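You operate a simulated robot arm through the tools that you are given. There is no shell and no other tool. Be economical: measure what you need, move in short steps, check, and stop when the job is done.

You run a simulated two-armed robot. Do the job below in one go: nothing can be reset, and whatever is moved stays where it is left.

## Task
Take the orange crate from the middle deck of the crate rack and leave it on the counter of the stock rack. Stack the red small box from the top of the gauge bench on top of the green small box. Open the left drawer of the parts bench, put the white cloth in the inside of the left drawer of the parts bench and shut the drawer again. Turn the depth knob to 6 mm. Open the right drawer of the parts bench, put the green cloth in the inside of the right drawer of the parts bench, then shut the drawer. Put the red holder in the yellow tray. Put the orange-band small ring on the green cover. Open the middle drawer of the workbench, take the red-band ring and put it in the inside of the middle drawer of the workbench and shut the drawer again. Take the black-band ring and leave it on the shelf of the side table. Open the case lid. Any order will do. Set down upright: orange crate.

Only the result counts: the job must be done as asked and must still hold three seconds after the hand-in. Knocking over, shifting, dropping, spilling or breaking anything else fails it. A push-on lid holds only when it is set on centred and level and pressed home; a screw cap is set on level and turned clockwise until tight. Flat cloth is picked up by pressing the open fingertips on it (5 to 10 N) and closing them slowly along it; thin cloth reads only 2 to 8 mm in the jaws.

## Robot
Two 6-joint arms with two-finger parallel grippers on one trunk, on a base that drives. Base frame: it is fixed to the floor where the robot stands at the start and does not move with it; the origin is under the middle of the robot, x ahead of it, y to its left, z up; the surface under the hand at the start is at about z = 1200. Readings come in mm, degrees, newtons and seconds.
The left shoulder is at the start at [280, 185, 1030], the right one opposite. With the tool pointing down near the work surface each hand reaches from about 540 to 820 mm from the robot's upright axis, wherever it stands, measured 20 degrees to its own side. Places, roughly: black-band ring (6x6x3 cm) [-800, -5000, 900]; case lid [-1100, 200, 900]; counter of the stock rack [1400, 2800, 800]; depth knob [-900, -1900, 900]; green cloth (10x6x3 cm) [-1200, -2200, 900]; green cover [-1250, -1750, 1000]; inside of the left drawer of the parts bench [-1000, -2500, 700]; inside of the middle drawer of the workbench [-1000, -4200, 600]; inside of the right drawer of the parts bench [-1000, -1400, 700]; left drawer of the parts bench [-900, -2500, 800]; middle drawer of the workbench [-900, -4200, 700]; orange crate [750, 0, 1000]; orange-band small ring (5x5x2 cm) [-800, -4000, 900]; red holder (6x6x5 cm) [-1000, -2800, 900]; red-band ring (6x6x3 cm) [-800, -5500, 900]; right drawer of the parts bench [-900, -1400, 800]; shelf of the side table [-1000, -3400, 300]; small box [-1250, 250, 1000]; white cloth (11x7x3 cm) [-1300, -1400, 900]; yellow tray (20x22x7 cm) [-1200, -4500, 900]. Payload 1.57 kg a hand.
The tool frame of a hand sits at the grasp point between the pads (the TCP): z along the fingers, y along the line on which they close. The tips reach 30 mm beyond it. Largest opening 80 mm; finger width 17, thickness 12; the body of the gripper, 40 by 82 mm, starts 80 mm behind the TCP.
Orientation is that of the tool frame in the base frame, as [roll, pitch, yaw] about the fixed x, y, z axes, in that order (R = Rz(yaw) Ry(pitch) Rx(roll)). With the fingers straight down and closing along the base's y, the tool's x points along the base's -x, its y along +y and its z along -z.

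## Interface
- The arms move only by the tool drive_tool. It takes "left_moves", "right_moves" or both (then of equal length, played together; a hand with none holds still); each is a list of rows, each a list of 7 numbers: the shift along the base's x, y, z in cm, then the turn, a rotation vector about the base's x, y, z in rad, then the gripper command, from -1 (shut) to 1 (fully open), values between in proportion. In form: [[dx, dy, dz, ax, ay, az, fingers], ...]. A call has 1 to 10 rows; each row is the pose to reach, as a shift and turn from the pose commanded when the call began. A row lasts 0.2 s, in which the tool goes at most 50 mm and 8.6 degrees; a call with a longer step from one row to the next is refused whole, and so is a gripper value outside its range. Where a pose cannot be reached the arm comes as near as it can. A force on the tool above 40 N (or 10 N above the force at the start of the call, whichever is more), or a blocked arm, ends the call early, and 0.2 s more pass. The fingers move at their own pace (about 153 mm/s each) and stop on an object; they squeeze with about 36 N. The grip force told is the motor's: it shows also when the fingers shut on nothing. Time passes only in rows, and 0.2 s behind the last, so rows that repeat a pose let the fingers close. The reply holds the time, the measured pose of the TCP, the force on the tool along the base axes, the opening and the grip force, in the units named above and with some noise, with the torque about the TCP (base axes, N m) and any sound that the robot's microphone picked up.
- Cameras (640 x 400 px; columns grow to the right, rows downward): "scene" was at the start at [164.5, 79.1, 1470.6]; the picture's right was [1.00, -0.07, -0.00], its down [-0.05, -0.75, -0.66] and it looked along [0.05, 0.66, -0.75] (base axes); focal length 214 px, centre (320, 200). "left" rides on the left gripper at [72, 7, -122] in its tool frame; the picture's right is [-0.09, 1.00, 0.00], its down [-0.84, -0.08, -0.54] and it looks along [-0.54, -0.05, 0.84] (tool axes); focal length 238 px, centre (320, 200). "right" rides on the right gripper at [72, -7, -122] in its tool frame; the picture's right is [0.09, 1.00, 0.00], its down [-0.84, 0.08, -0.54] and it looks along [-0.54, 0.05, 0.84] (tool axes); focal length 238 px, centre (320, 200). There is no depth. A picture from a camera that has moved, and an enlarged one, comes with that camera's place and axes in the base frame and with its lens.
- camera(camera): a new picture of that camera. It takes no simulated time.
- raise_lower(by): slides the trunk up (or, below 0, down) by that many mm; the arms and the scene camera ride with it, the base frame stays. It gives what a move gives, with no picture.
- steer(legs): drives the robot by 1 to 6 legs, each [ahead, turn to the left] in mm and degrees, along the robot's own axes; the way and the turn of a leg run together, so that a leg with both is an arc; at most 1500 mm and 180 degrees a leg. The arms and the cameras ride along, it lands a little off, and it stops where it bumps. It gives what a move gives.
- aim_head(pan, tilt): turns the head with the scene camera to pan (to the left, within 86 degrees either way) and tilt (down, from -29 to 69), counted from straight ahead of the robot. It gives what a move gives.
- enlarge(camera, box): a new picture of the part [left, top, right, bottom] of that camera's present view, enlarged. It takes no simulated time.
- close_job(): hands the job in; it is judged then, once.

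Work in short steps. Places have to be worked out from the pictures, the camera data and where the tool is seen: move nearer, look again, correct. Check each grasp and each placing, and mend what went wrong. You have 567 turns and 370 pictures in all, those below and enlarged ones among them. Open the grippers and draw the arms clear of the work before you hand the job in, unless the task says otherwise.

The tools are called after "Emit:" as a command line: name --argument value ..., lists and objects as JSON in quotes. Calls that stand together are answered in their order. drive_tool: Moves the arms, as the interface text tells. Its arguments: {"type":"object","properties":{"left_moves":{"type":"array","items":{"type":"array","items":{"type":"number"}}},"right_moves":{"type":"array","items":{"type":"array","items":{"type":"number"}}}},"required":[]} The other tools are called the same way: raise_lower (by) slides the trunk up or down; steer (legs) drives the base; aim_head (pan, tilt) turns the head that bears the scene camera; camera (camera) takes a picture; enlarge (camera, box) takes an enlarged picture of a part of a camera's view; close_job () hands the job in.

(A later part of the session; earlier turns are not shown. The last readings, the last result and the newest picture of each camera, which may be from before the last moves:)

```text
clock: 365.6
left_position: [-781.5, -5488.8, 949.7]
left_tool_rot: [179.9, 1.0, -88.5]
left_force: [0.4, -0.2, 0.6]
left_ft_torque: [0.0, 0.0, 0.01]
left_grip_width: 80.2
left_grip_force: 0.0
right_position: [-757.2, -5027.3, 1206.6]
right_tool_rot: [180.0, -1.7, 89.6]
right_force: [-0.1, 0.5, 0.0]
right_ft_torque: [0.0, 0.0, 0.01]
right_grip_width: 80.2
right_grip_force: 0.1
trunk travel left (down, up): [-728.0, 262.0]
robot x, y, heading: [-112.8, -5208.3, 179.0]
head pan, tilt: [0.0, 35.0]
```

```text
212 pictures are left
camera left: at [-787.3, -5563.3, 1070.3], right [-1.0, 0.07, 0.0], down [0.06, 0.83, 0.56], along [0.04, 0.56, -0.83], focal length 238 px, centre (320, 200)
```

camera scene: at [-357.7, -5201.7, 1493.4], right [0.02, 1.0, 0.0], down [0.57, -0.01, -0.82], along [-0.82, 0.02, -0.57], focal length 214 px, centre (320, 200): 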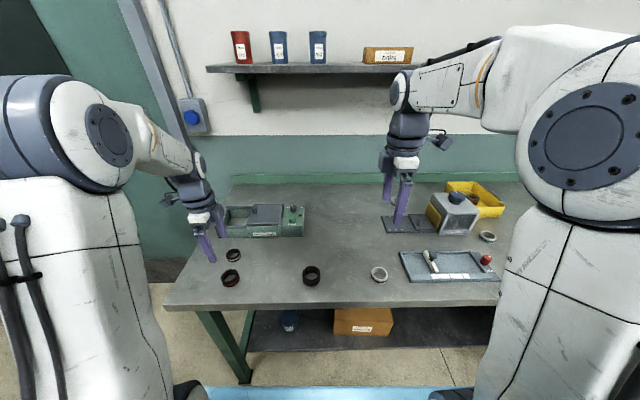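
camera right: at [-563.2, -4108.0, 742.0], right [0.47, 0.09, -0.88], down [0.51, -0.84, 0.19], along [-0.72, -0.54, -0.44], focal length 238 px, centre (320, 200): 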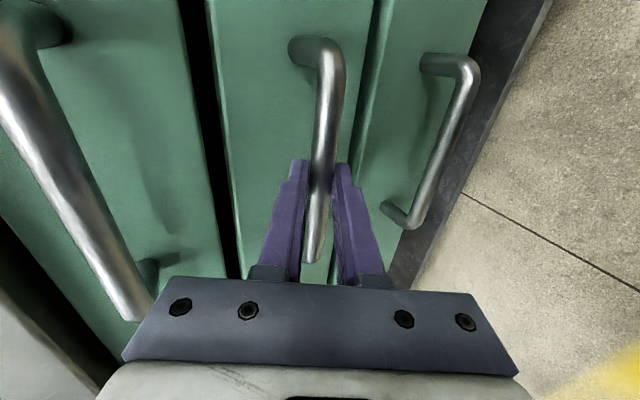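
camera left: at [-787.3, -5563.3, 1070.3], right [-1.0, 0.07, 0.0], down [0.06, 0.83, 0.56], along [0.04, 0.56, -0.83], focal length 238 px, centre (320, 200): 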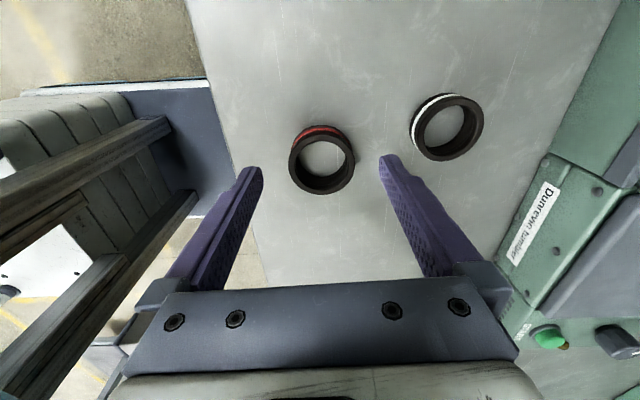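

Emit:
drive_tool --left_moves '[[0, 0, -1.5, 0, 0, 0, 1], [0, 0, -3.2, 0, 0, 0, 1], [0, 0, -3.2, 0, 0, 0, 0.4], [0, 0, -3.2, 0, 0, 0, 0], [0, 0, -3.2, 0, 0, 0, -1], [0, 0, -3.2, 0, 0, 0, -1], [0, 0, 0, 0, 0, 0, -1], [0, 0, 4, 0, 0, 0, -1], [0, 0, 8, 0, 0, 0, -1]]'

Emit:
camera --camera "left"

```text
clock: 367.6
left_position: [-783.7, -5487.9, 1029.9]
left_tool_rot: [-179.8, 1.1, -88.6]
left_force: [0.8, -0.4, -1.7]
left_ft_torque: [-0.01, -0.01, -0.01]
left_grip_width: 51.1
left_grip_force: 35.9
right_position: [-756.3, -5025.9, 1207.7]
right_tool_rot: [180.0, -1.7, 89.5]
right_force: [-0.7, 0.5, -0.4]
right_ft_torque: [0.01, 0.01, 0.06]
right_grip_width: 80.2
right_grip_force: 0.0
trunk travel left (down, up): [-728.0, 262.0]
robot x, y, heading: [-105.0, -5209.5, 178.8]
head pan, tilt: [0.0, 35.0]
```

```text
211 pictures are left
camera left: at [-788.3, -5562.0, 1150.4], right [-1.0, 0.07, 0.0], down [0.06, 0.83, 0.56], along [0.04, 0.56, -0.83], focal length 238 px, centre (320, 200)
```

left: 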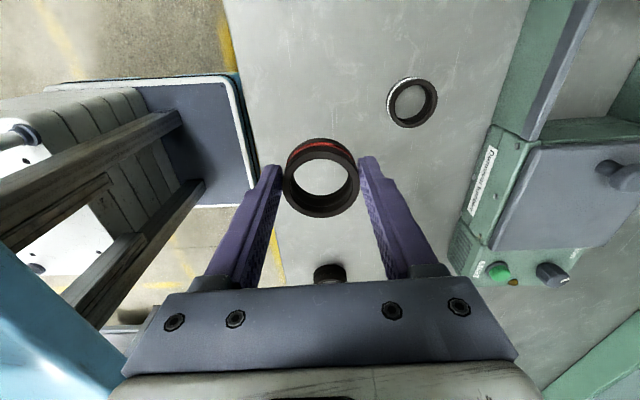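

Red-band ring held. I retract the left hand and turn the right tool to close along y.

Emit:
drive_tool --left_moves '[[1, 0, 3, 0, 0, 0, -1], [3, 0, 6, 0, 0, 0, -1], [5, 0, 9, 0, 0, 0, -1], [8, 0, 12, 0, 0, 0, -1], [11, 0, 15, 0, 0, 0, -1], [14, 0, 18, 0, 0, 0, -1], [17, 0, 19, 0, 0, 0, -1], [18, 0, 19, 0, 0, 0, -1], [18, 0, 19, 0, 0, 0, -1], [18, 0, 19, 0, 0, 0, -1]]' --right_moves '[[0, 0, 0, 0, 0, -0.149, 1], [0, 0, 0, 0, 0, -0.298, 1], [0, 0, 0, 0, 0, -0.447, 1], [0, 0, 0, 0, 0, -0.596, 1], [0, 0, 0, 0, 0, -0.745, 1], [0, 0, 0, 0, 0, -0.894, 1], [0, 0, 0, 0, 0, -1.043, 1], [0, 0, 0, 0, 0, -1.192, 1], [0, 0, 0, 0, 0, -1.341, 1], [0, 0, 0, 0, 0, -1.49, 1]]'

Emit:
drive_tool --right_moves '[[0, 0, -1, 0, 0.145, -0.03, 1], [0, 0, -3, 0, 0.29, -0.06, 1], [0, 1, -5, 0, 0.435, -0.06, 1], [0, 2, -7, 0, 0.58, -0.06, 1], [0, 3, -10, 0, 0.72, -0.06, 1], [0, 3, -13, 0, 0.78, -0.06, 1]]'

Emit:
camera --camera "right"

```text
clock: 369.8
left_position: [-602.5, -5487.7, 1220.9]
left_tool_rot: [-179.9, 1.1, -88.5]
left_force: [0.1, 0.3, -0.7]
left_ft_torque: [0.0, 0.02, 0.0]
left_grip_width: 51.1
left_grip_force: 36.3
right_position: [-756.9, -5027.2, 1206.4]
right_tool_rot: [179.9, -1.8, 3.9]
right_force: [-1.2, -0.2, -0.5]
right_ft_torque: [-0.02, -0.01, -0.02]
right_grip_width: 80.0
right_grip_force: 0.0
trunk travel left (down, up): [-728.0, 262.0]
robot x, y, heading: [-106.9, -5214.7, 178.7]
head pan, tilt: [0.0, 35.0]
```

```text
clock: 371.2
left_position: [-601.7, -5488.3, 1220.9]
left_tool_rot: [-179.9, 1.0, -88.6]
left_force: [0.3, 0.3, -1.5]
left_ft_torque: [0.03, 0.03, 0.04]
left_grip_width: 51.4
left_grip_force: 36.2
right_position: [-758.9, -4993.3, 1087.4]
right_tool_rot: [-176.5, 41.8, 1.3]
right_force: [-0.5, -0.5, 0.0]
right_ft_torque: [0.03, 0.04, 0.02]
right_grip_width: 79.9
right_grip_force: 0.0
right hand out of reach, approached as far as the arm can: row 6
trunk travel left (down, up): [-728.0, 262.0]
robot x, y, heading: [-106.2, -5205.5, 178.4]
head pan, tilt: [0.0, 35.0]
```

```text
210 pictures are left
camera right: at [-624.2, -4989.0, 1130.9], right [0.05, -0.99, -0.11], down [-0.26, -0.12, 0.96], along [-0.96, -0.02, -0.27], focal length 238 px, centre (320, 200)
```

right: 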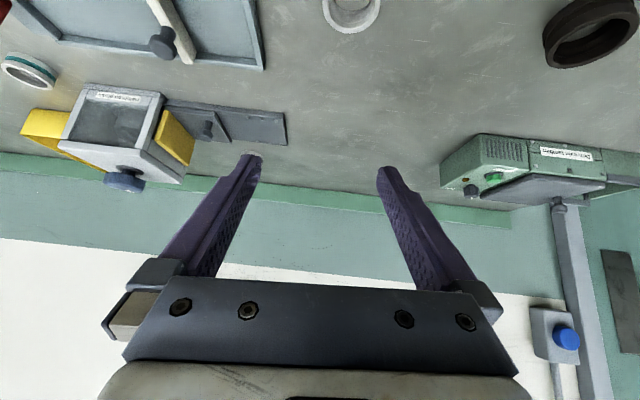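

Black-band ring ≈(-784,-5000). I descend with the 45° tool so the ring sits at the fingertips.

Emit:
drive_tool --right_moves '[[-0.3, -0.3, -4, 0, 0, 0, 1], [-0.6, -0.6, -8, 0, 0, 0, 1], [-1, -0.7, -11.5, 0, 0, 0, 1]]'

Emit:
camera --camera "right"

```text
clock: 372.0
left_position: [-602.2, -5487.6, 1220.3]
left_tool_rot: [179.9, 1.0, -88.5]
left_force: [0.2, -0.5, -1.4]
left_ft_torque: [-0.03, 0.0, 0.0]
left_grip_width: 51.1
left_grip_force: 35.9
right_position: [-785.9, -4997.8, 971.6]
right_tool_rot: [-177.9, 42.9, 1.4]
right_force: [0.7, 0.0, 0.0]
right_ft_torque: [0.01, 0.01, -0.01]
right_grip_width: 80.2
right_grip_force: 0.0
right hand out of reach, approached as far as the arm can: row 1, 2, 3
trunk travel left (down, up): [-728.0, 262.0]
robot x, y, heading: [-111.1, -5208.6, 178.8]
head pan, tilt: [0.0, 35.0]
```

```text
209 pictures are left
camera right: at [-651.5, -4992.4, 1012.6], right [0.07, -0.99, -0.09], down [-0.24, -0.1, 0.96], along [-0.97, -0.04, -0.25], focal length 238 px, centre (320, 200)
```

right: 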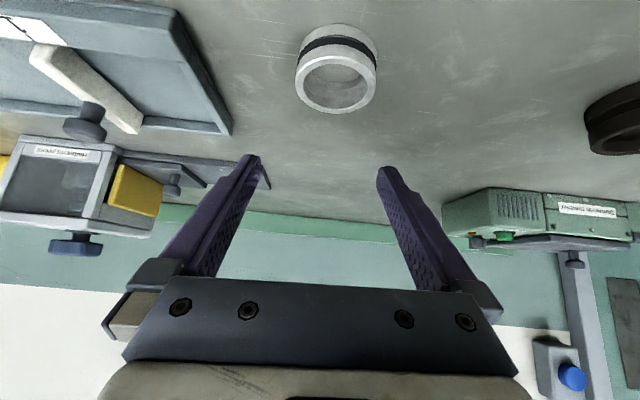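

The arm is too folded; I back the base 60 mm and re-aim (ring centre relative to the hand ≈20 mm toward the robot).

Emit:
steer --legs '[[-60, 0]]'

Emit:
drive_tool --right_moves '[[-1, -0.2, -1, 0, 0, 0, 1], [-1.5, -0.3, -2.5, 0, 0, 0, 1]]'

Emit:
camera --camera "right"

```text
clock: 372.9
left_position: [-543.5, -5490.2, 1221.3]
left_tool_rot: [-180.0, 1.0, -88.4]
left_force: [-0.1, -0.5, -1.7]
left_ft_torque: [0.02, -0.02, -0.01]
left_grip_width: 51.0
left_grip_force: 35.8
right_position: [-726.4, -5000.0, 971.6]
right_tool_rot: [-177.9, 43.0, 1.5]
right_force: [-0.8, 0.4, 0.3]
right_ft_torque: [-0.03, -0.02, -0.01]
right_grip_width: 80.0
right_grip_force: 0.1
trunk travel left (down, up): [-728.0, 262.0]
robot x, y, heading: [-48.7, -5212.9, 178.5]
head pan, tilt: [0.0, 35.0]
```

```text
clock: 373.6
left_position: [-540.1, -5489.8, 1221.3]
left_tool_rot: [180.0, 0.9, -88.6]
left_force: [0.6, 1.1, -1.2]
left_ft_torque: [-0.03, 0.01, -0.02]
left_grip_width: 51.3
left_grip_force: 35.7
right_position: [-739.8, -5002.7, 947.1]
right_tool_rot: [-177.9, 43.0, 1.4]
right_force: [-0.5, 0.1, 0.1]
right_ft_torque: [-0.03, 0.0, 0.0]
right_grip_width: 79.9
right_grip_force: 0.1
trunk travel left (down, up): [-728.0, 262.0]
robot x, y, heading: [-50.5, -5206.7, 178.7]
head pan, tilt: [0.0, 35.0]
```

```text
208 pictures are left
camera right: at [-606.0, -4997.0, 987.8], right [0.07, -0.99, -0.09], down [-0.24, -0.1, 0.96], along [-0.97, -0.04, -0.25], focal length 238 px, centre (320, 200)
```

right: 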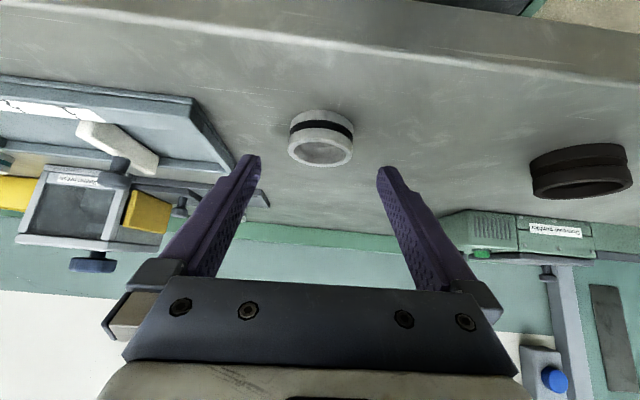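

Emit:
drive_tool --right_moves '[[-0.7, 0, -1.5, 0, 0, 0, 1], [-1.5, 0.1, -3, 0, 0, 0, 1], [-1.6, 0.1, -3.6, 0, 0, 0, 1]]'

Emit:
camera --camera "right"

```text
clock: 374.4
left_position: [-541.2, -5489.2, 1221.5]
left_tool_rot: [179.9, 1.0, -88.6]
left_force: [-0.5, 0.7, -1.4]
left_ft_torque: [-0.02, 0.02, -0.02]
left_grip_width: 51.3
left_grip_force: 35.9
right_position: [-757.1, -5000.8, 911.6]
right_tool_rot: [-177.9, 42.9, 1.5]
right_force: [0.2, -0.6, 0.2]
right_ft_torque: [0.01, -0.01, -0.01]
right_grip_width: 80.2
right_grip_force: 0.0
trunk travel left (down, up): [-728.0, 262.0]
robot x, y, heading: [-52.9, -5209.7, 178.8]
head pan, tilt: [0.0, 35.0]
```

```text
207 pictures are left
camera right: at [-622.3, -4995.4, 952.2], right [0.07, -0.99, -0.09], down [-0.24, -0.1, 0.96], along [-0.97, -0.04, -0.25], focal length 238 px, centre (320, 200)
```

right: 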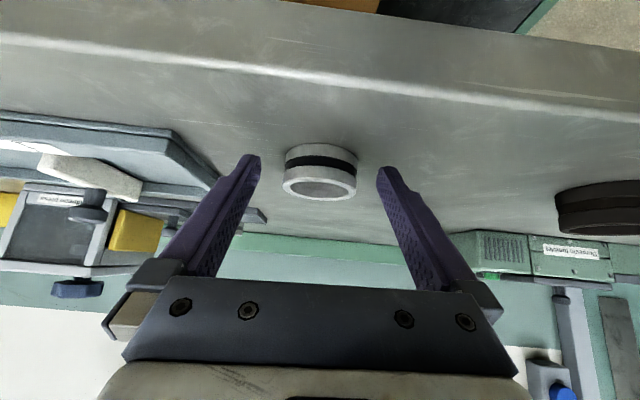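

The ring lies on the finger line near the tips. I close and lift.

Emit:
drive_tool --right_moves '[[0, 0, 0, 0, 0, 0, 0.4], [0, 0, 0, 0, 0, 0, 0], [0, 0, 0, 0, 0, 0, -1], [0, 0, 0, 0, 0, 0, -1], [0, 0, 2, 0, 0, 0, -1], [0, 0, 5, 0, 0, 0, -1], [0, 0, 9, 0, 0, 0, -1]]'

Emit:
camera --camera "right"

```text
clock: 375.9
left_position: [-542.5, -5488.6, 1221.1]
left_tool_rot: [-179.8, 1.0, -88.5]
left_force: [0.0, -0.6, -0.8]
left_ft_torque: [0.0, -0.02, 0.03]
left_grip_width: 51.3
left_grip_force: 35.7
right_position: [-756.7, -5001.2, 1000.6]
right_tool_rot: [-177.9, 42.8, 1.4]
right_force: [0.0, 0.1, -0.9]
right_ft_torque: [0.02, -0.02, -0.01]
right_grip_width: 50.9
right_grip_force: 36.1
trunk travel left (down, up): [-728.0, 262.0]
robot x, y, heading: [-47.2, -5209.8, 178.8]
head pan, tilt: [0.0, 35.0]
```

```text
206 pictures are left
camera right: at [-622.4, -4995.9, 1041.6], right [0.07, -0.99, -0.09], down [-0.24, -0.1, 0.96], along [-0.97, -0.04, -0.25], focal length 238 px, centre (320, 200)
```

right: 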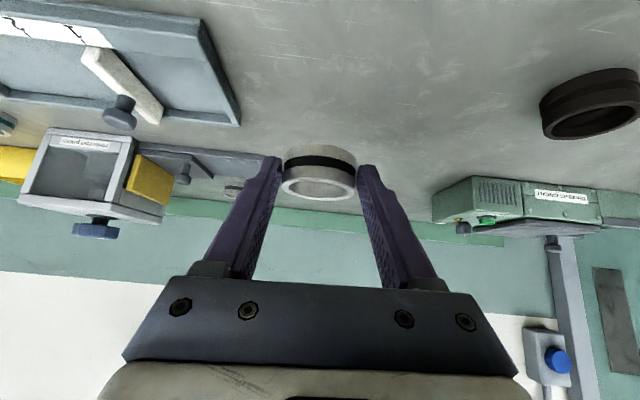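

Both rings held. I lift the right hand, back off and drive to the open drawer at y≈-4054.

Emit:
drive_tool --right_moves '[[0, 0, 4, 0, 0, 0, -1], [1, 0, 8, 0, 0, 0, -1], [2, 0, 12, 0, 0, 0, -1], [3, 0, 16, 0, 0, 0, -1]]'

Emit:
steer --legs '[[-250, 0], [0, -89], [1150, 0], [0, 90]]'

Emit:
camera --camera "scene"

```text
clock: 376.9
left_position: [-542.7, -5488.3, 1220.4]
left_tool_rot: [-180.0, 1.0, -88.5]
left_force: [-1.1, 0.0, -1.4]
left_ft_torque: [0.0, -0.01, 0.04]
left_grip_width: 51.2
left_grip_force: 36.4
right_position: [-725.6, -4999.9, 1160.0]
right_tool_rot: [-178.0, 42.8, 1.4]
right_force: [-0.3, -0.1, -0.8]
right_ft_torque: [0.02, -0.03, -0.03]
right_grip_width: 51.5
right_grip_force: 36.1
trunk travel left (down, up): [-728.0, 262.0]
robot x, y, heading: [-49.7, -5210.6, 178.6]
head pan, tilt: [0.0, 35.0]
```

```text
clock: 391.8
left_position: [-281.8, -4361.3, 1219.7]
left_tool_rot: [-179.9, 1.0, -86.9]
left_force: [1.2, -0.2, -1.6]
left_ft_torque: [0.01, -0.04, 0.0]
left_grip_width: 51.2
left_grip_force: 36.1
right_position: [-481.2, -3877.5, 1160.0]
right_tool_rot: [-177.9, 42.9, 3.2]
right_force: [0.4, 1.0, -1.9]
right_ft_torque: [0.0, -0.05, 0.0]
right_grip_width: 50.6
right_grip_force: 36.1
trunk travel left (down, up): [-728.0, 262.0]
robot x, y, heading: [204.1, -4070.9, -179.7]
head pan, tilt: [0.0, 35.0]
```

```text
205 pictures are left
camera scene: at [-46.3, -4067.0, 1493.3], right [-0.01, 1.0, 0.0], down [0.57, 0.0, -0.82], along [-0.82, -0.01, -0.57], focal length 214 px, centre (320, 200)
```

scene: 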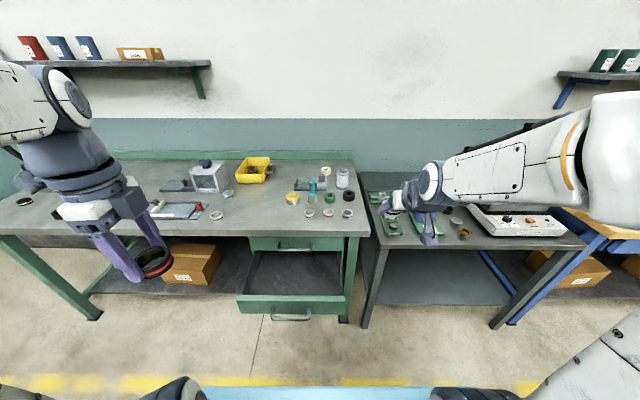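

The drawer stands open below. I raise the right hand for clearance, lower the trunk and bring the left hand over the drawer.

Emit:
drive_tool --right_moves '[[1, 0, 4, 0, 0, 0, -1], [2, 0, 8, 0, 0, 0, -1], [3, 0, 12, 0, 0, 0, -1], [4, 0, 16, 0, 0, 0, -1], [4, 0, 18, 0, 0, 0, -1]]'

Emit:
steer --legs '[[100, 0]]'

Emit:
raise_lower --by -300

Emit:
drive_tool --left_moves '[[-2.2, 2, 0, 0, 0, 0, -1], [-4.4, 4, 0, 0, 0, 0, -1], [-6.6, 6, 0, 0, 0, 0, -1], [-8.8, 8, 0, 0, 0, 0, -1], [-11, 10, 0, 0, 0, 0, -1], [-13, 12, 0, 0, 0, 0, -1], [-15, 14, 0, 0, 0, 0, -1], [-17, 16, 0, 0, 0, 0, -1], [-19, 17.5, 0, 0, 0, 0, -1]]'

Emit:
camera --camera "left"

```text
clock: 393.0
left_position: [-282.5, -4359.9, 1221.3]
left_tool_rot: [179.9, 1.1, -86.9]
left_force: [0.3, 0.4, -1.2]
left_ft_torque: [-0.01, -0.04, 0.0]
left_grip_width: 51.1
left_grip_force: 36.2
right_position: [-452.7, -3878.2, 1342.4]
right_tool_rot: [-177.9, 42.7, 3.0]
right_force: [0.6, -0.2, -1.4]
right_ft_torque: [0.02, -0.04, 0.03]
right_grip_width: 50.3
right_grip_force: 35.9
right hand out of reach, approached as far as the arm can: row 3, 4, 5
trunk travel left (down, up): [-728.0, 262.0]
robot x, y, heading: [207.6, -4062.0, -179.5]
head pan, tilt: [0.0, 35.0]
```

```text
clock: 394.2
left_position: [-380.8, -4360.3, 1220.8]
left_tool_rot: [180.0, 0.9, -87.0]
left_force: [-0.7, 0.3, -0.3]
left_ft_torque: [0.01, 0.0, 0.0]
left_grip_width: 51.2
left_grip_force: 36.0
right_position: [-552.7, -3878.3, 1342.8]
right_tool_rot: [-177.9, 42.9, 3.0]
right_force: [0.1, -0.1, -1.6]
right_ft_torque: [0.02, -0.03, 0.0]
right_grip_width: 50.2
right_grip_force: 36.0
trunk travel left (down, up): [-728.0, 262.0]
robot x, y, heading: [102.2, -4064.6, -179.6]
head pan, tilt: [0.0, 35.0]
```

```text
clock: 397.2
left_position: [-382.4, -4361.4, 921.7]
left_tool_rot: [-179.9, 1.0, -86.9]
left_force: [-0.4, 0.3, -1.6]
left_ft_torque: [-0.02, 0.01, 0.0]
left_grip_width: 51.3
left_grip_force: 35.8
right_position: [-553.3, -3878.6, 1042.4]
right_tool_rot: [-178.0, 42.8, 3.1]
right_force: [-0.8, 0.5, -1.1]
right_ft_torque: [0.05, -0.01, 0.0]
right_grip_width: 50.5
right_grip_force: 36.2
trunk travel left (down, up): [-428.0, 562.0]
robot x, y, heading: [105.5, -4064.9, -179.5]
head pan, tilt: [0.0, 35.0]
```

```text
clock: 399.2
left_position: [-571.9, -4186.0, 919.6]
left_tool_rot: [-179.9, 0.9, -86.8]
left_force: [-0.5, 0.8, -1.5]
left_ft_torque: [0.01, 0.0, 0.03]
left_grip_width: 51.0
left_grip_force: 36.1
right_position: [-552.6, -3878.8, 1042.5]
right_tool_rot: [-177.9, 42.8, 3.1]
right_force: [0.0, 0.2, -1.8]
right_ft_torque: [0.0, -0.06, -0.01]
right_grip_width: 50.6
right_grip_force: 36.3
trunk travel left (down, up): [-428.0, 562.0]
robot x, y, heading: [99.1, -4067.3, -179.5]
head pan, tilt: [0.0, 35.0]
```

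```text
204 pictures are left
camera left: at [-575.3, -4260.7, 1040.2], right [-1.0, 0.04, 0.0], down [0.03, 0.83, 0.56], along [0.02, 0.56, -0.83], focal length 238 px, centre (320, 200)
```

left: 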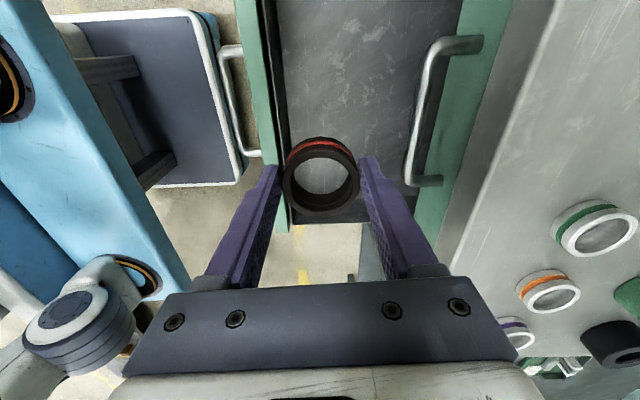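

Emit:
drive_tool --left_moves '[[-1.2, 0, -4, 0, 0, 0, -1], [-2.5, 0, -8, 0, 0, 0, -1], [-2.5, 0, -12, 0, 0, 0, -1], [-2.5, 0, -16, 0, 0, 0, -1], [-2.5, 0, -19, 0, 0, 0, -1], [-2.5, 0, -21.5, 0, 0, 0, -1]]'

Emit:
camera --camera "left"

```text
clock: 400.6
left_position: [-596.7, -4185.4, 705.5]
left_tool_rot: [-180.0, 1.0, -86.9]
left_force: [0.5, 0.5, -1.6]
left_ft_torque: [-0.01, 0.01, 0.02]
left_grip_width: 51.1
left_grip_force: 35.9
right_position: [-553.1, -3878.9, 1042.8]
right_tool_rot: [-177.9, 42.7, 3.1]
right_force: [-0.3, 0.9, -1.1]
right_ft_torque: [-0.01, -0.05, 0.02]
right_grip_width: 50.4
right_grip_force: 35.9
trunk travel left (down, up): [-428.0, 562.0]
robot x, y, heading: [104.2, -4064.4, -179.7]
head pan, tilt: [0.0, 35.0]
```

```text
203 pictures are left
camera left: at [-599.4, -4260.1, 825.1], right [-1.0, 0.04, 0.0], down [0.03, 0.83, 0.56], along [0.02, 0.56, -0.83], focal length 238 px, centre (320, 200)
```

left: 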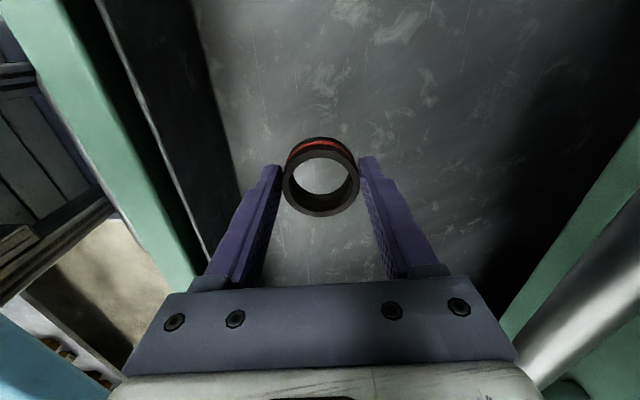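

Emit:
drive_tool --left_moves '[[0.8, 0, -1, 0, 0, 0, -1], [1, 0, -2, 0, 0, 0, -1], [1, 0, -3, 0, 0, 0, -1], [1, 0, -4, 0, 0, 0, -1], [1, 0, -5, 0, 0, 0, -1], [1, 0, -6, 0, 0, 0, -1]]'

```text
clock: 401.9
left_position: [-588.8, -4184.3, 659.6]
left_tool_rot: [179.4, 1.3, -86.8]
left_force: [0.7, -0.8, 16.6]
left_ft_torque: [-0.1, -0.59, -0.05]
left_grip_width: 51.3
left_grip_force: 35.5
right_position: [-553.9, -3877.9, 1041.4]
right_tool_rot: [-178.0, 42.8, 3.1]
right_force: [0.4, -0.7, -1.6]
right_ft_torque: [-0.01, -0.05, 0.02]
right_grip_width: 50.6
right_grip_force: 35.9
trunk travel left (down, up): [-428.0, 562.0]
robot x, y, heading: [104.6, -4065.2, -179.4]
head pan, tilt: [0.0, 35.0]
stopped in row 6 (left hand): the force on the tool passed its limit at 55 N (the readings are from after the stop); the commanded pose is now the measured one
```

Floor contact. I open and lift out.

Emit:
drive_tool --left_moves '[[0, 0, 0.3, 0, 0, 0, -0.2], [0, 0, 0.3, 0, 0, 0, 0.6], [0, 0, 0.3, 0, 0, 0, 0.8], [0, 0, 3, 0, 0, 0, 0.8], [0.5, 0, 7, 0, 0, 0, 0.8], [1, 0, 11.5, 0, 0, 0, 0.8], [1, 0, 16, 0, 0, 0, 0.8], [1, 0, 20, 0, 0, 0, 0.8], [1, 0, 24, 0, 0, 0, 0.8]]'

Emit:
camera --camera "left"

```text
clock: 403.9
left_position: [-578.7, -4184.2, 898.8]
left_tool_rot: [179.6, 1.1, -86.8]
left_force: [-0.1, -0.6, 0.7]
left_ft_torque: [0.0, -0.04, -0.01]
left_grip_width: 72.2
left_grip_force: 0.0
right_position: [-553.7, -3878.7, 1042.0]
right_tool_rot: [-177.8, 42.8, 3.1]
right_force: [-0.3, -0.3, -1.8]
right_ft_torque: [-0.01, -0.04, 0.0]
right_grip_width: 50.6
right_grip_force: 36.4
trunk travel left (down, up): [-428.0, 562.0]
robot x, y, heading: [102.5, -4066.2, -179.4]
head pan, tilt: [0.0, 35.0]
```

```text
202 pictures are left
camera left: at [-580.9, -4259.2, 1018.1], right [-1.0, 0.04, 0.01], down [0.04, 0.83, 0.56], along [0.01, 0.56, -0.83], focal length 238 px, centre (320, 200)
```

left: 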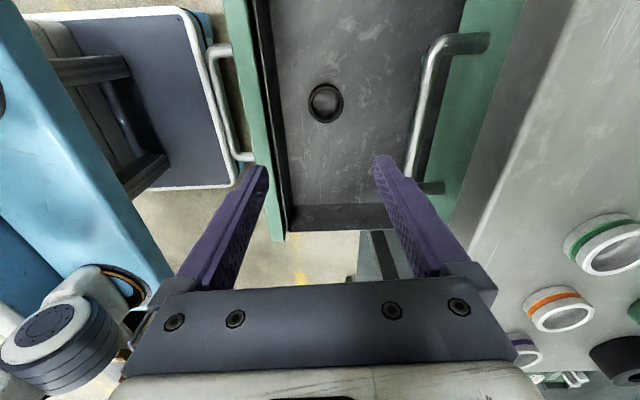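

Red-band ring is in. I back off, lower the trunk a bit and tilt the left tool to regrip the handle.

Emit:
steer --legs '[[-225, 0]]'

Emit:
raise_lower --by -54

Emit:
drive_tool --left_moves '[[0, 0, 0, 0, 0.149, 0, 1], [0, 0, -1, 0, 0.298, 0, 1], [0, 0, -2, 0, 0.447, 0, 1], [0, 0, -4, 0, 0.596, 0, 0.6], [-1, 0, -6, 0, 0.745, 0, 0.3], [-2, 0, -8, 0, 0.894, 0, 0], [-3, 0, -10, 0, 1.043, 0, -0.25], [-3, 0, -12, 0, 1.043, 0, -0.25]]'

Emit:
camera --camera "left"

```text
clock: 406.0
left_position: [-362.8, -4189.3, 898.1]
left_tool_rot: [179.6, 1.2, -86.3]
left_force: [-0.1, -1.2, -0.3]
left_ft_torque: [0.0, 0.02, -0.01]
left_grip_width: 71.6
left_grip_force: 0.2
right_position: [-347.0, -3884.2, 1043.1]
right_tool_rot: [-178.1, 42.1, 3.6]
right_force: [0.2, -0.7, -1.4]
right_ft_torque: [0.0, -0.02, -0.03]
right_grip_width: 50.2
right_grip_force: 35.2
trunk travel left (down, up): [-428.0, 562.0]
robot x, y, heading: [314.8, -4074.4, -175.7]
head pan, tilt: [0.0, 35.0]
stopped in leg 1: the robot was blocked; the commanded pose is now the measured one
```

```text
clock: 406.9
left_position: [-363.5, -4189.1, 843.7]
left_tool_rot: [179.6, 1.3, -86.3]
left_force: [-0.1, -0.5, 0.8]
left_ft_torque: [0.02, -0.02, -0.01]
left_grip_width: 72.2
left_grip_force: 0.0
right_position: [-347.0, -3884.5, 988.6]
right_tool_rot: [-178.1, 42.1, 3.7]
right_force: [0.1, 0.2, -1.2]
right_ft_torque: [0.01, -0.04, 0.0]
right_grip_width: 50.4
right_grip_force: 36.5
trunk travel left (down, up): [-374.0, 616.0]
robot x, y, heading: [315.1, -4077.5, -175.8]
head pan, tilt: [0.0, 35.0]
```

```text
clock: 408.7
left_position: [-392.9, -4192.0, 724.2]
left_tool_rot: [119.9, 3.9, -88.7]
left_force: [-0.5, 0.4, 1.2]
left_ft_torque: [-0.05, -0.02, 0.05]
left_grip_width: 30.3
left_grip_force: 0.0
left hand out of reach, approached as far as the arm can: row 6
right_position: [-347.4, -3885.0, 988.9]
right_tool_rot: [-178.1, 42.1, 3.6]
right_force: [0.2, -0.1, -1.0]
right_ft_torque: [0.02, 0.01, 0.01]
right_grip_width: 50.5
right_grip_force: 35.9
trunk travel left (down, up): [-374.0, 616.0]
robot x, y, heading: [317.8, -4077.4, -175.6]
head pan, tilt: [0.0, 35.0]
```

```text
201 pictures are left
camera left: at [-289.8, -4265.5, 784.2], right [-0.5, 0.02, 0.87], down [0.49, 0.83, 0.26], along [-0.72, 0.55, -0.42], focal length 238 px, centre (320, 200)
```

left: 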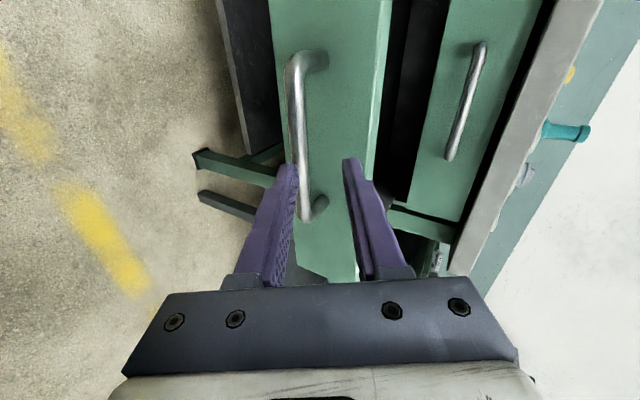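

Something behind stopped and slightly turned the base. I correct the heading, then re-aim.

Emit:
steer --legs '[[25, -4.3]]'

Emit:
drive_tool --left_moves '[[1, -2, 0, 0, 0, 0, -0.25], [2, -4, 0, 0, 0, 0, -0.25], [2, -5, -1, 0, 0, 0, -0.25]]'

Emit:
camera --camera "left"

```text
clock: 409.6
left_position: [-427.1, -4136.4, 724.7]
left_tool_rot: [119.8, 3.8, -93.6]
left_force: [-0.5, -0.5, 0.8]
left_ft_torque: [0.01, 0.01, 0.01]
left_grip_width: 30.1
left_grip_force: 0.0
right_position: [-356.3, -3836.6, 988.7]
right_tool_rot: [-178.0, 42.0, -0.8]
right_force: [0.4, -0.6, -1.4]
right_ft_torque: [-0.01, -0.06, -0.01]
right_grip_width: 50.3
right_grip_force: 36.6
trunk travel left (down, up): [-374.0, 616.0]
robot x, y, heading: [292.7, -4078.3, 179.9]
head pan, tilt: [0.0, 35.0]
```

```text
clock: 410.4
left_position: [-413.7, -4172.3, 720.1]
left_tool_rot: [119.9, 3.5, -93.2]
left_force: [0.3, -0.1, -0.5]
left_ft_torque: [-0.01, 0.03, 0.02]
left_grip_width: 30.4
left_grip_force: 0.1
left hand out of reach, approached as far as the arm can: row 2, 3
right_position: [-355.8, -3835.0, 990.0]
right_tool_rot: [-178.1, 42.2, -0.6]
right_force: [0.7, 0.1, -1.7]
right_ft_torque: [-0.01, -0.03, -0.01]
right_grip_width: 50.4
right_grip_force: 35.8
trunk travel left (down, up): [-374.0, 616.0]
robot x, y, heading: [287.6, -4079.2, 179.9]
head pan, tilt: [0.0, 35.0]
```

```text
200 pictures are left
camera left: at [-316.4, -4253.9, 781.2], right [-0.49, 0.07, 0.87], down [0.55, 0.79, 0.25], along [-0.67, 0.61, -0.43], focal length 238 px, centre (320, 200)
```

left: 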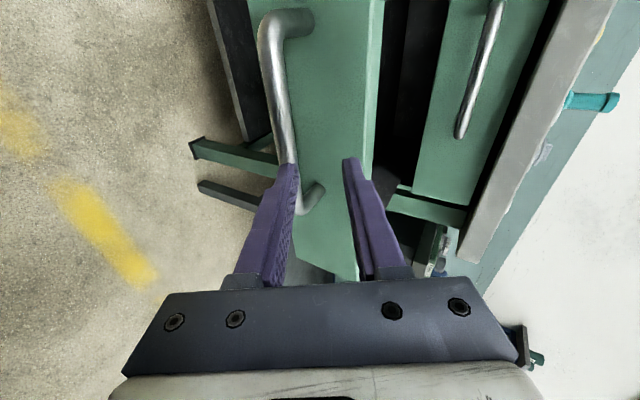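

Emit:
drive_tool --left_moves '[[0, -0.6, -1.5, 0, 0, 0, -0.25], [0, -1.2, -3, 0, 0, 0, -0.25], [0, -1.2, -3, 0, 0, 0.05, -0.25]]'

Emit:
camera --camera "left"

```text
clock: 411.2
left_position: [-420.9, -4183.1, 691.7]
left_tool_rot: [119.9, 3.8, -90.6]
left_force: [-0.6, 0.8, -0.4]
left_ft_torque: [0.04, 0.05, -0.01]
left_grip_width: 30.3
left_grip_force: 0.1
left hand out of reach, approached as far as the arm can: row 1, 2, 3
right_position: [-355.4, -3835.6, 989.0]
right_tool_rot: [-178.1, 42.1, -0.7]
right_force: [-0.6, 0.6, -2.5]
right_ft_torque: [-0.03, -0.03, 0.03]
right_grip_width: 50.3
right_grip_force: 36.3
trunk travel left (down, up): [-374.0, 616.0]
robot x, y, heading: [293.8, -4079.0, 180.2]
head pan, tilt: [0.0, 35.0]
```

```text
199 pictures are left
camera left: at [-319.0, -4260.0, 752.0], right [-0.5, 0.04, 0.87], down [0.52, 0.82, 0.26], along [-0.7, 0.58, -0.43], focal length 238 px, centre (320, 200)
```

left: 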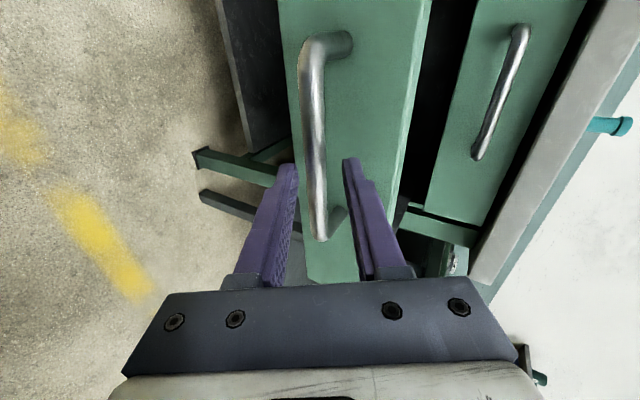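

Bar is centred. I advance ~20 mm and grip.

Emit:
drive_tool --left_moves '[[-0.9, 0, -0.6, 0, 0, 0, -0.25], [-1.8, 0, -1.2, 0, 0, 0, -0.25], [-1.8, 0, -1.2, 0, 0, 0, -0.7], [-1.8, 0, -1.2, 0, 0, 0, -1], [-1.8, 0, -1.2, 0, 0, 0, -1]]'

Emit:
camera --camera "left"

```text
clock: 412.4
left_position: [-437.3, -4181.1, 679.3]
left_tool_rot: [120.0, 3.5, -90.3]
left_force: [1.3, 0.0, -4.8]
left_ft_torque: [-0.55, -0.05, -0.27]
left_grip_width: 15.6
left_grip_force: 31.3
right_position: [-356.5, -3836.1, 989.1]
right_tool_rot: [-178.0, 42.1, -0.7]
right_force: [-0.7, 0.0, -1.3]
right_ft_torque: [0.01, -0.07, -0.03]
right_grip_width: 50.4
right_grip_force: 36.0
trunk travel left (down, up): [-374.0, 616.0]
robot x, y, heading: [293.1, -4076.1, 180.1]
head pan, tilt: [0.0, 35.0]
```

```text
198 pictures are left
camera left: at [-336.4, -4256.9, 739.6], right [-0.5, 0.04, 0.87], down [0.51, 0.82, 0.25], along [-0.7, 0.57, -0.43], focal length 238 px, centre (320, 200)
```

left: 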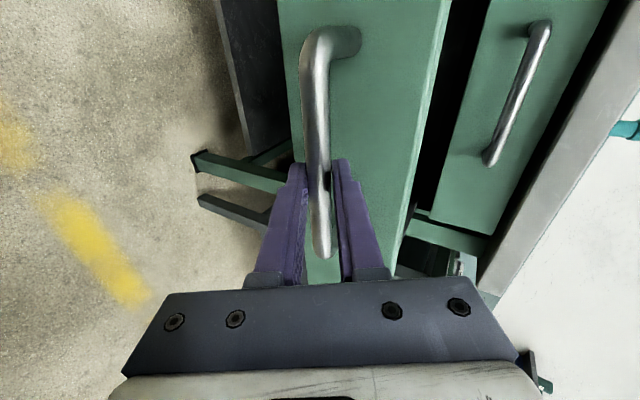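

Emit:
steer --legs '[[215, 0]]'

Emit:
drive_tool --left_moves '[[-0.4, 0, 0, 0, 0, 0, -1], [-0.8, 0, 0, 0, 0, 0, -1], [-1.2, 0, 0, 0, 0, 0, -1], [-1.6, 0, 0, 0, 0, 0, -1], [-2, 0, 0, 0, 0, 0, -1], [-2.4, 0, 0, 0, 0, 0, -1], [-2.8, 0, 0, 0, 0, 0, -1], [-3.2, 0, 0, 0, 0, 0, -1]]'

Emit:
camera --camera "left"

```text
clock: 414.1
left_position: [-654.5, -4179.5, 678.2]
left_tool_rot: [120.0, 3.5, -90.4]
left_force: [-1.0, 9.6, -12.7]
left_ft_torque: [-0.26, -0.17, -0.67]
left_grip_width: 15.5
left_grip_force: 30.9
right_position: [-572.8, -3836.4, 989.0]
right_tool_rot: [-178.1, 42.1, -0.7]
right_force: [-0.7, -0.6, -2.2]
right_ft_torque: [0.0, -0.05, 0.02]
right_grip_width: 50.2
right_grip_force: 35.7
trunk travel left (down, up): [-374.0, 616.0]
robot x, y, heading: [75.9, -4077.1, 180.0]
head pan, tilt: [0.0, 35.0]
```

```text
clock: 415.7
left_position: [-676.0, -4179.3, 673.0]
left_tool_rot: [121.2, 3.1, -90.3]
left_force: [4.8, -1.5, 2.8]
left_ft_torque: [-0.7, 0.09, 0.04]
left_grip_width: 15.5
left_grip_force: 31.3
right_position: [-571.9, -3835.9, 989.1]
right_tool_rot: [-178.1, 42.1, -0.7]
right_force: [-0.7, -0.1, -1.8]
right_ft_torque: [0.03, -0.04, 0.0]
right_grip_width: 50.4
right_grip_force: 36.2
trunk travel left (down, up): [-374.0, 616.0]
robot x, y, heading: [80.2, -4078.1, -180.3]
head pan, tilt: [0.0, 35.0]
stopped in row 8 (left hand): the force on the tool passed its limit at 55 N (the readings are from after the stop); the commanded pose is now the measured one
```

```text
197 pictures are left
camera left: at [-575.9, -4255.5, 737.3], right [-0.52, 0.05, 0.86], down [0.51, 0.82, 0.26], along [-0.69, 0.57, -0.45], focal length 238 px, centre (320, 200)
```

left: 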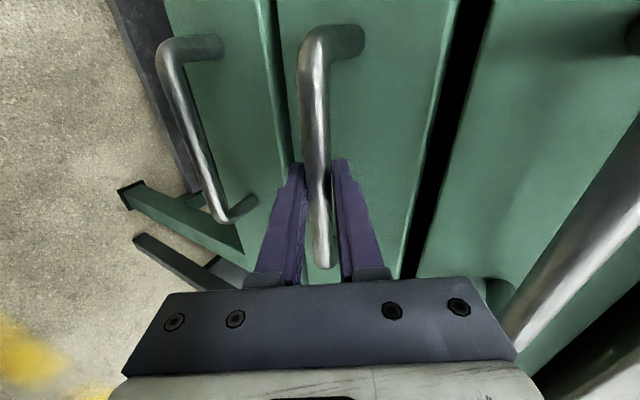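

Shut to its stop, flush with the others. I release and withdraw.

Emit:
drive_tool --left_moves '[[0, 0, 0, 0, 0, 0, -0.5], [0, 0, 0, 0, 0, 0, -0.1], [2.5, 0, 1.4, 0, 0, 0, -0.1], [5, 0, 2.8, 0, 0, 0, 0], [8, 0, 5, 0, 0, 0, 0], [10, 0, 8, 0, 0, 0, 0]]'

Emit:
camera --camera "scene"

```text
clock: 417.1
left_position: [-605.8, -4167.2, 766.0]
left_tool_rot: [121.3, 3.2, -90.2]
left_force: [0.6, 0.3, 0.1]
left_ft_torque: [0.03, 0.01, -0.05]
left_grip_width: 40.0
left_grip_force: 0.0
left hand out of reach, approached as far as the arm can: row 5, 6
right_position: [-573.9, -3835.4, 988.7]
right_tool_rot: [-178.1, 42.1, -0.8]
right_force: [-1.3, -0.5, -1.6]
right_ft_torque: [0.0, -0.05, 0.02]
right_grip_width: 50.5
right_grip_force: 36.3
trunk travel left (down, up): [-374.0, 616.0]
robot x, y, heading: [75.9, -4074.8, 180.3]
head pan, tilt: [0.0, 35.0]
```

```text
196 pictures are left
camera scene: at [-173.4, -4075.1, 1139.2], right [0.0, 1.0, 0.0], down [0.57, 0.0, -0.82], along [-0.82, 0.0, -0.57], focal length 214 px, centre (320, 200)
```

scene: 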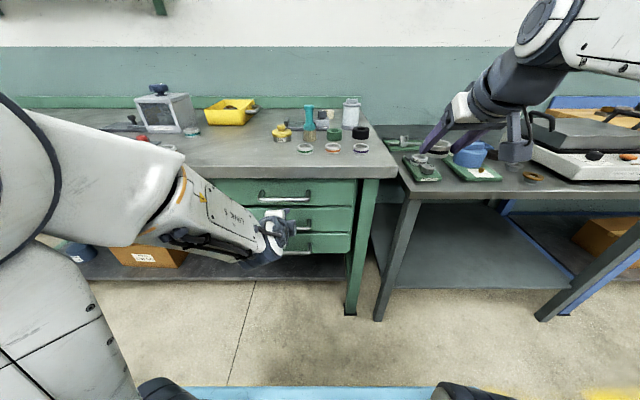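

Drawer shut. I raise the trunk 350 and turn the left tool to vertical to fetch the orange-band ring.

Emit:
raise_lower --by 350

Emit:
drive_tool --left_moves '[[-2, 0, 2, 0, -0.149, 0, 0.5], [-3, 0, 4, 0, -0.298, 0, 1], [-4, 0, 6, 0, -0.447, 0, 1], [-4, 0, 8, 0, -0.596, 0, 1], [-4, 0, 10, 0, -0.745, 0, 1], [-4, 0, 10, 0, -0.894, 0, 1], [-4, 0, 10, 0, -1.02, 0, 1]]'

Emit:
steer --legs '[[200, 0]]'

Emit:
camera --camera "left"

Emit:
camera --camera "scene"

```text
clock: 420.6
left_position: [-603.2, -4167.9, 1116.5]
left_tool_rot: [121.3, 3.2, -90.1]
left_force: [-0.3, 0.0, 0.1]
left_ft_torque: [0.0, -0.01, 0.01]
left_grip_width: 40.2
left_grip_force: 0.1
right_position: [-570.9, -3836.6, 1338.7]
right_tool_rot: [-178.1, 42.1, -0.7]
right_force: [-0.4, 0.5, -0.8]
right_ft_torque: [0.01, -0.04, 0.04]
right_grip_width: 50.3
right_grip_force: 36.5
trunk travel left (down, up): [-724.0, 266.0]
robot x, y, heading: [75.3, -4076.3, 180.0]
head pan, tilt: [0.0, 35.0]
```

```text
clock: 422.2
left_position: [-642.9, -4166.3, 1215.7]
left_tool_rot: [179.9, 1.7, -87.4]
left_force: [-0.5, 0.0, 0.7]
left_ft_torque: [0.01, -0.03, 0.02]
left_grip_width: 80.0
left_grip_force: 0.0
left hand out of reach, approached as far as the arm can: row 2
right_position: [-571.4, -3835.8, 1339.4]
right_tool_rot: [-178.0, 42.0, -0.7]
right_force: [0.1, 0.1, -0.4]
right_ft_torque: [0.01, -0.03, -0.01]
right_grip_width: 50.1
right_grip_force: 36.4
trunk travel left (down, up): [-724.0, 266.0]
robot x, y, heading: [77.8, -4075.8, -180.1]
head pan, tilt: [0.0, 35.0]
```

```text
clock: 423.8
left_position: [-845.8, -4169.4, 1216.4]
left_tool_rot: [179.7, 1.8, -87.4]
left_force: [-0.6, 0.5, 0.5]
left_ft_torque: [-0.02, 0.03, 0.01]
left_grip_width: 79.9
left_grip_force: 0.0
right_position: [-773.7, -3837.0, 1339.7]
right_tool_rot: [-178.1, 42.1, -0.5]
right_force: [-0.2, -0.1, -0.8]
right_ft_torque: [0.04, -0.01, -0.01]
right_grip_width: 50.2
right_grip_force: 36.1
trunk travel left (down, up): [-724.0, 266.0]
robot x, y, heading: [-128.8, -4077.4, -179.8]
head pan, tilt: [0.0, 35.0]
```

```text
195 pictures are left
camera left: at [-849.3, -4244.8, 1335.0], right [-1.0, 0.04, 0.01], down [0.04, 0.82, 0.57], along [0.02, 0.57, -0.82], focal length 238 px, centre (320, 200)
```

left: 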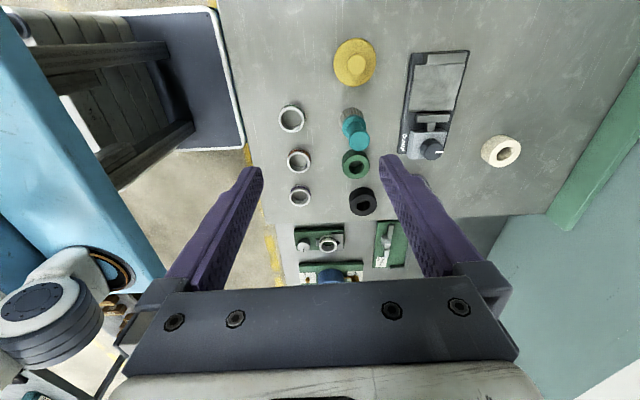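

```text
194 pictures are left
camera scene: at [-375.3, -4075.5, 1489.4], right [0.0, 1.0, 0.0], down [0.57, 0.0, -0.82], along [-0.82, 0.0, -0.57], focal length 214 px, centre (320, 200)
```

scene: 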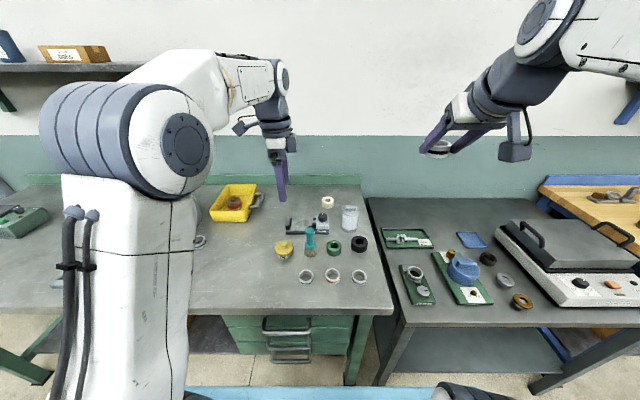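

Orange-band ring ≈(-801,-4041). I bring the left hand over and down.

Emit:
drive_tool --left_moves '[[1, 3, -2, 0, 0, 0, 1], [2, 6, -4, 0, 0, 0, 1], [3, 9, -7, 0, 0, 0, 1], [4, 12, -10, 0, 0, 0, 1], [4.5, 12.8, -14, 0, 0, 0, 1], [4.5, 12.8, -18, 0, 0, 0, 1], [4.5, 12.8, -22, 0, 0, 0, 1]]'

Emit:
camera --camera "left"

```text
clock: 425.4
left_position: [-801.0, -4041.7, 995.8]
left_tool_rot: [179.7, 1.8, -87.3]
left_force: [-0.2, 0.2, 1.3]
left_ft_torque: [0.0, 0.03, 0.0]
left_grip_width: 79.8
left_grip_force: 0.1
right_position: [-775.1, -3836.8, 1338.8]
right_tool_rot: [-178.2, 42.2, -0.6]
right_force: [0.6, -0.7, -2.1]
right_ft_torque: [0.0, -0.01, -0.01]
right_grip_width: 50.3
right_grip_force: 35.8
trunk travel left (down, up): [-724.0, 266.0]
robot x, y, heading: [-124.7, -4078.0, -180.1]
head pan, tilt: [0.0, 35.0]
```

```text
193 pictures are left
camera left: at [-803.7, -4117.0, 1114.3], right [-1.0, 0.04, 0.01], down [0.04, 0.82, 0.57], along [0.02, 0.57, -0.82], focal length 238 px, centre (320, 200)
```

left: 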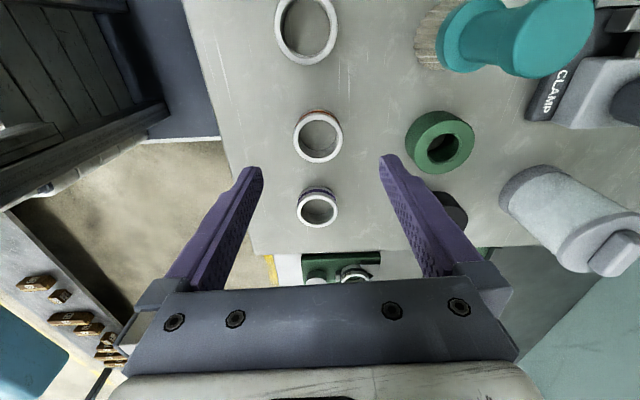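

Emit:
drive_tool --left_moves '[[0, 0, -4, 0, 0, 0, 0.7], [0, 0, -7, 0, 0, 0, 0.7], [0, 0, -8.3, 0, 0, 0, 0.7], [0, 0, -8.3, 0, 0, 0, 0.2], [0, 0, -8.3, 0, 0, 0, -1], [0, 0, -8.3, 0, 0, 0, -1], [0, 0, -5, 0, 0, 0, -1], [0, 0, -1, 0, 0, 0, -1], [0, 0, 3, 0, 0, 0, -1]]'

Emit:
camera --camera "left"

```text
clock: 427.4
left_position: [-801.9, -4040.8, 1024.8]
left_tool_rot: [179.8, 1.8, -87.3]
left_force: [-0.6, -0.1, -0.1]
left_ft_torque: [0.01, 0.0, -0.01]
left_grip_width: 46.2
left_grip_force: 35.8
right_position: [-776.2, -3837.1, 1338.6]
right_tool_rot: [-178.0, 42.1, -0.5]
right_force: [-0.5, -0.2, -1.5]
right_ft_torque: [0.02, -0.03, -0.01]
right_grip_width: 50.3
right_grip_force: 35.9
trunk travel left (down, up): [-724.0, 266.0]
robot x, y, heading: [-125.2, -4072.4, -180.1]
head pan, tilt: [0.0, 35.0]
```

```text
192 pictures are left
camera left: at [-804.5, -4117.0, 1144.7], right [-1.0, 0.05, 0.01], down [0.04, 0.82, 0.57], along [0.02, 0.57, -0.82], focal length 238 px, centre (320, 200)
```

left: 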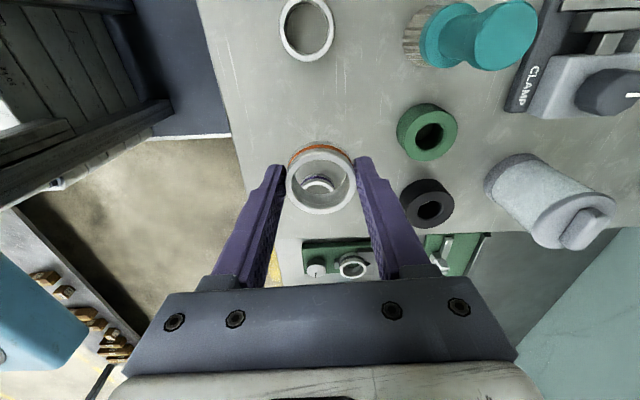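

Orange-band ring held. I lift it and move over to the side table to place the black-band ring first.

Emit:
drive_tool --left_moves '[[2, 0, 4, 0, 0, 0, -1], [4, 0, 8, 0, 0, 0, -1], [7, -1, 12, 0, 0, 0, -1], [10, -2, 15, 0, 0, 0, -1], [13, -4, 18, 0, 0, 0, -1], [15, -6, 20, 0, 0, 0, -1]]'

Emit:
steer --legs '[[-200, 0], [0, -90], [470, 0], [0, 90]]'

Emit:
raise_lower --by -400

Emit:
camera --camera "scene"

```text
refused: row 3 steps farther than a row can; nothing moved
```

```text
clock: 439.0
left_position: [-603.6, -3561.5, 1024.5]
left_tool_rot: [179.8, 1.8, -88.1]
left_force: [0.5, -0.4, -1.1]
left_ft_torque: [0.0, 0.05, 0.03]
left_grip_width: 45.7
left_grip_force: 36.0
right_position: [-573.6, -3357.7, 1339.8]
right_tool_rot: [-178.1, 42.0, -1.5]
right_force: [0.5, -0.5, -1.6]
right_ft_torque: [-0.03, -0.03, 0.0]
right_grip_width: 49.8
right_grip_force: 35.8
trunk travel left (down, up): [-724.0, 266.0]
robot x, y, heading: [72.8, -3607.0, 179.5]
head pan, tilt: [0.0, 35.0]
```

```text
clock: 442.8
left_position: [-603.9, -3561.1, 626.2]
left_tool_rot: [179.8, 1.7, -88.1]
left_force: [-0.2, -0.6, -1.3]
left_ft_torque: [-0.03, 0.02, 0.0]
left_grip_width: 45.7
left_grip_force: 36.1
right_position: [-573.1, -3356.3, 938.8]
right_tool_rot: [-178.1, 42.1, -1.4]
right_force: [0.3, 0.5, -1.2]
right_ft_torque: [-0.03, -0.01, -0.01]
right_grip_width: 50.2
right_grip_force: 36.6
trunk travel left (down, up): [-324.0, 666.0]
robot x, y, heading: [70.5, -3606.9, 179.5]
head pan, tilt: [0.0, 35.0]
```

```text
191 pictures are left
camera scene: at [-177.8, -3601.5, 1089.4], right [0.01, 1.0, 0.0], down [0.57, -0.01, -0.82], along [-0.82, 0.01, -0.57], focal length 214 px, centre (320, 200)
```

scene: 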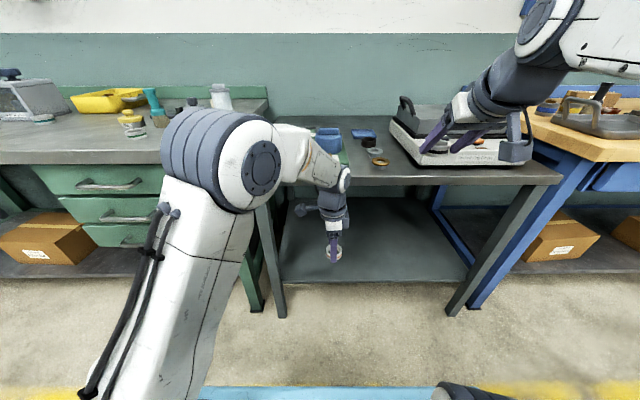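

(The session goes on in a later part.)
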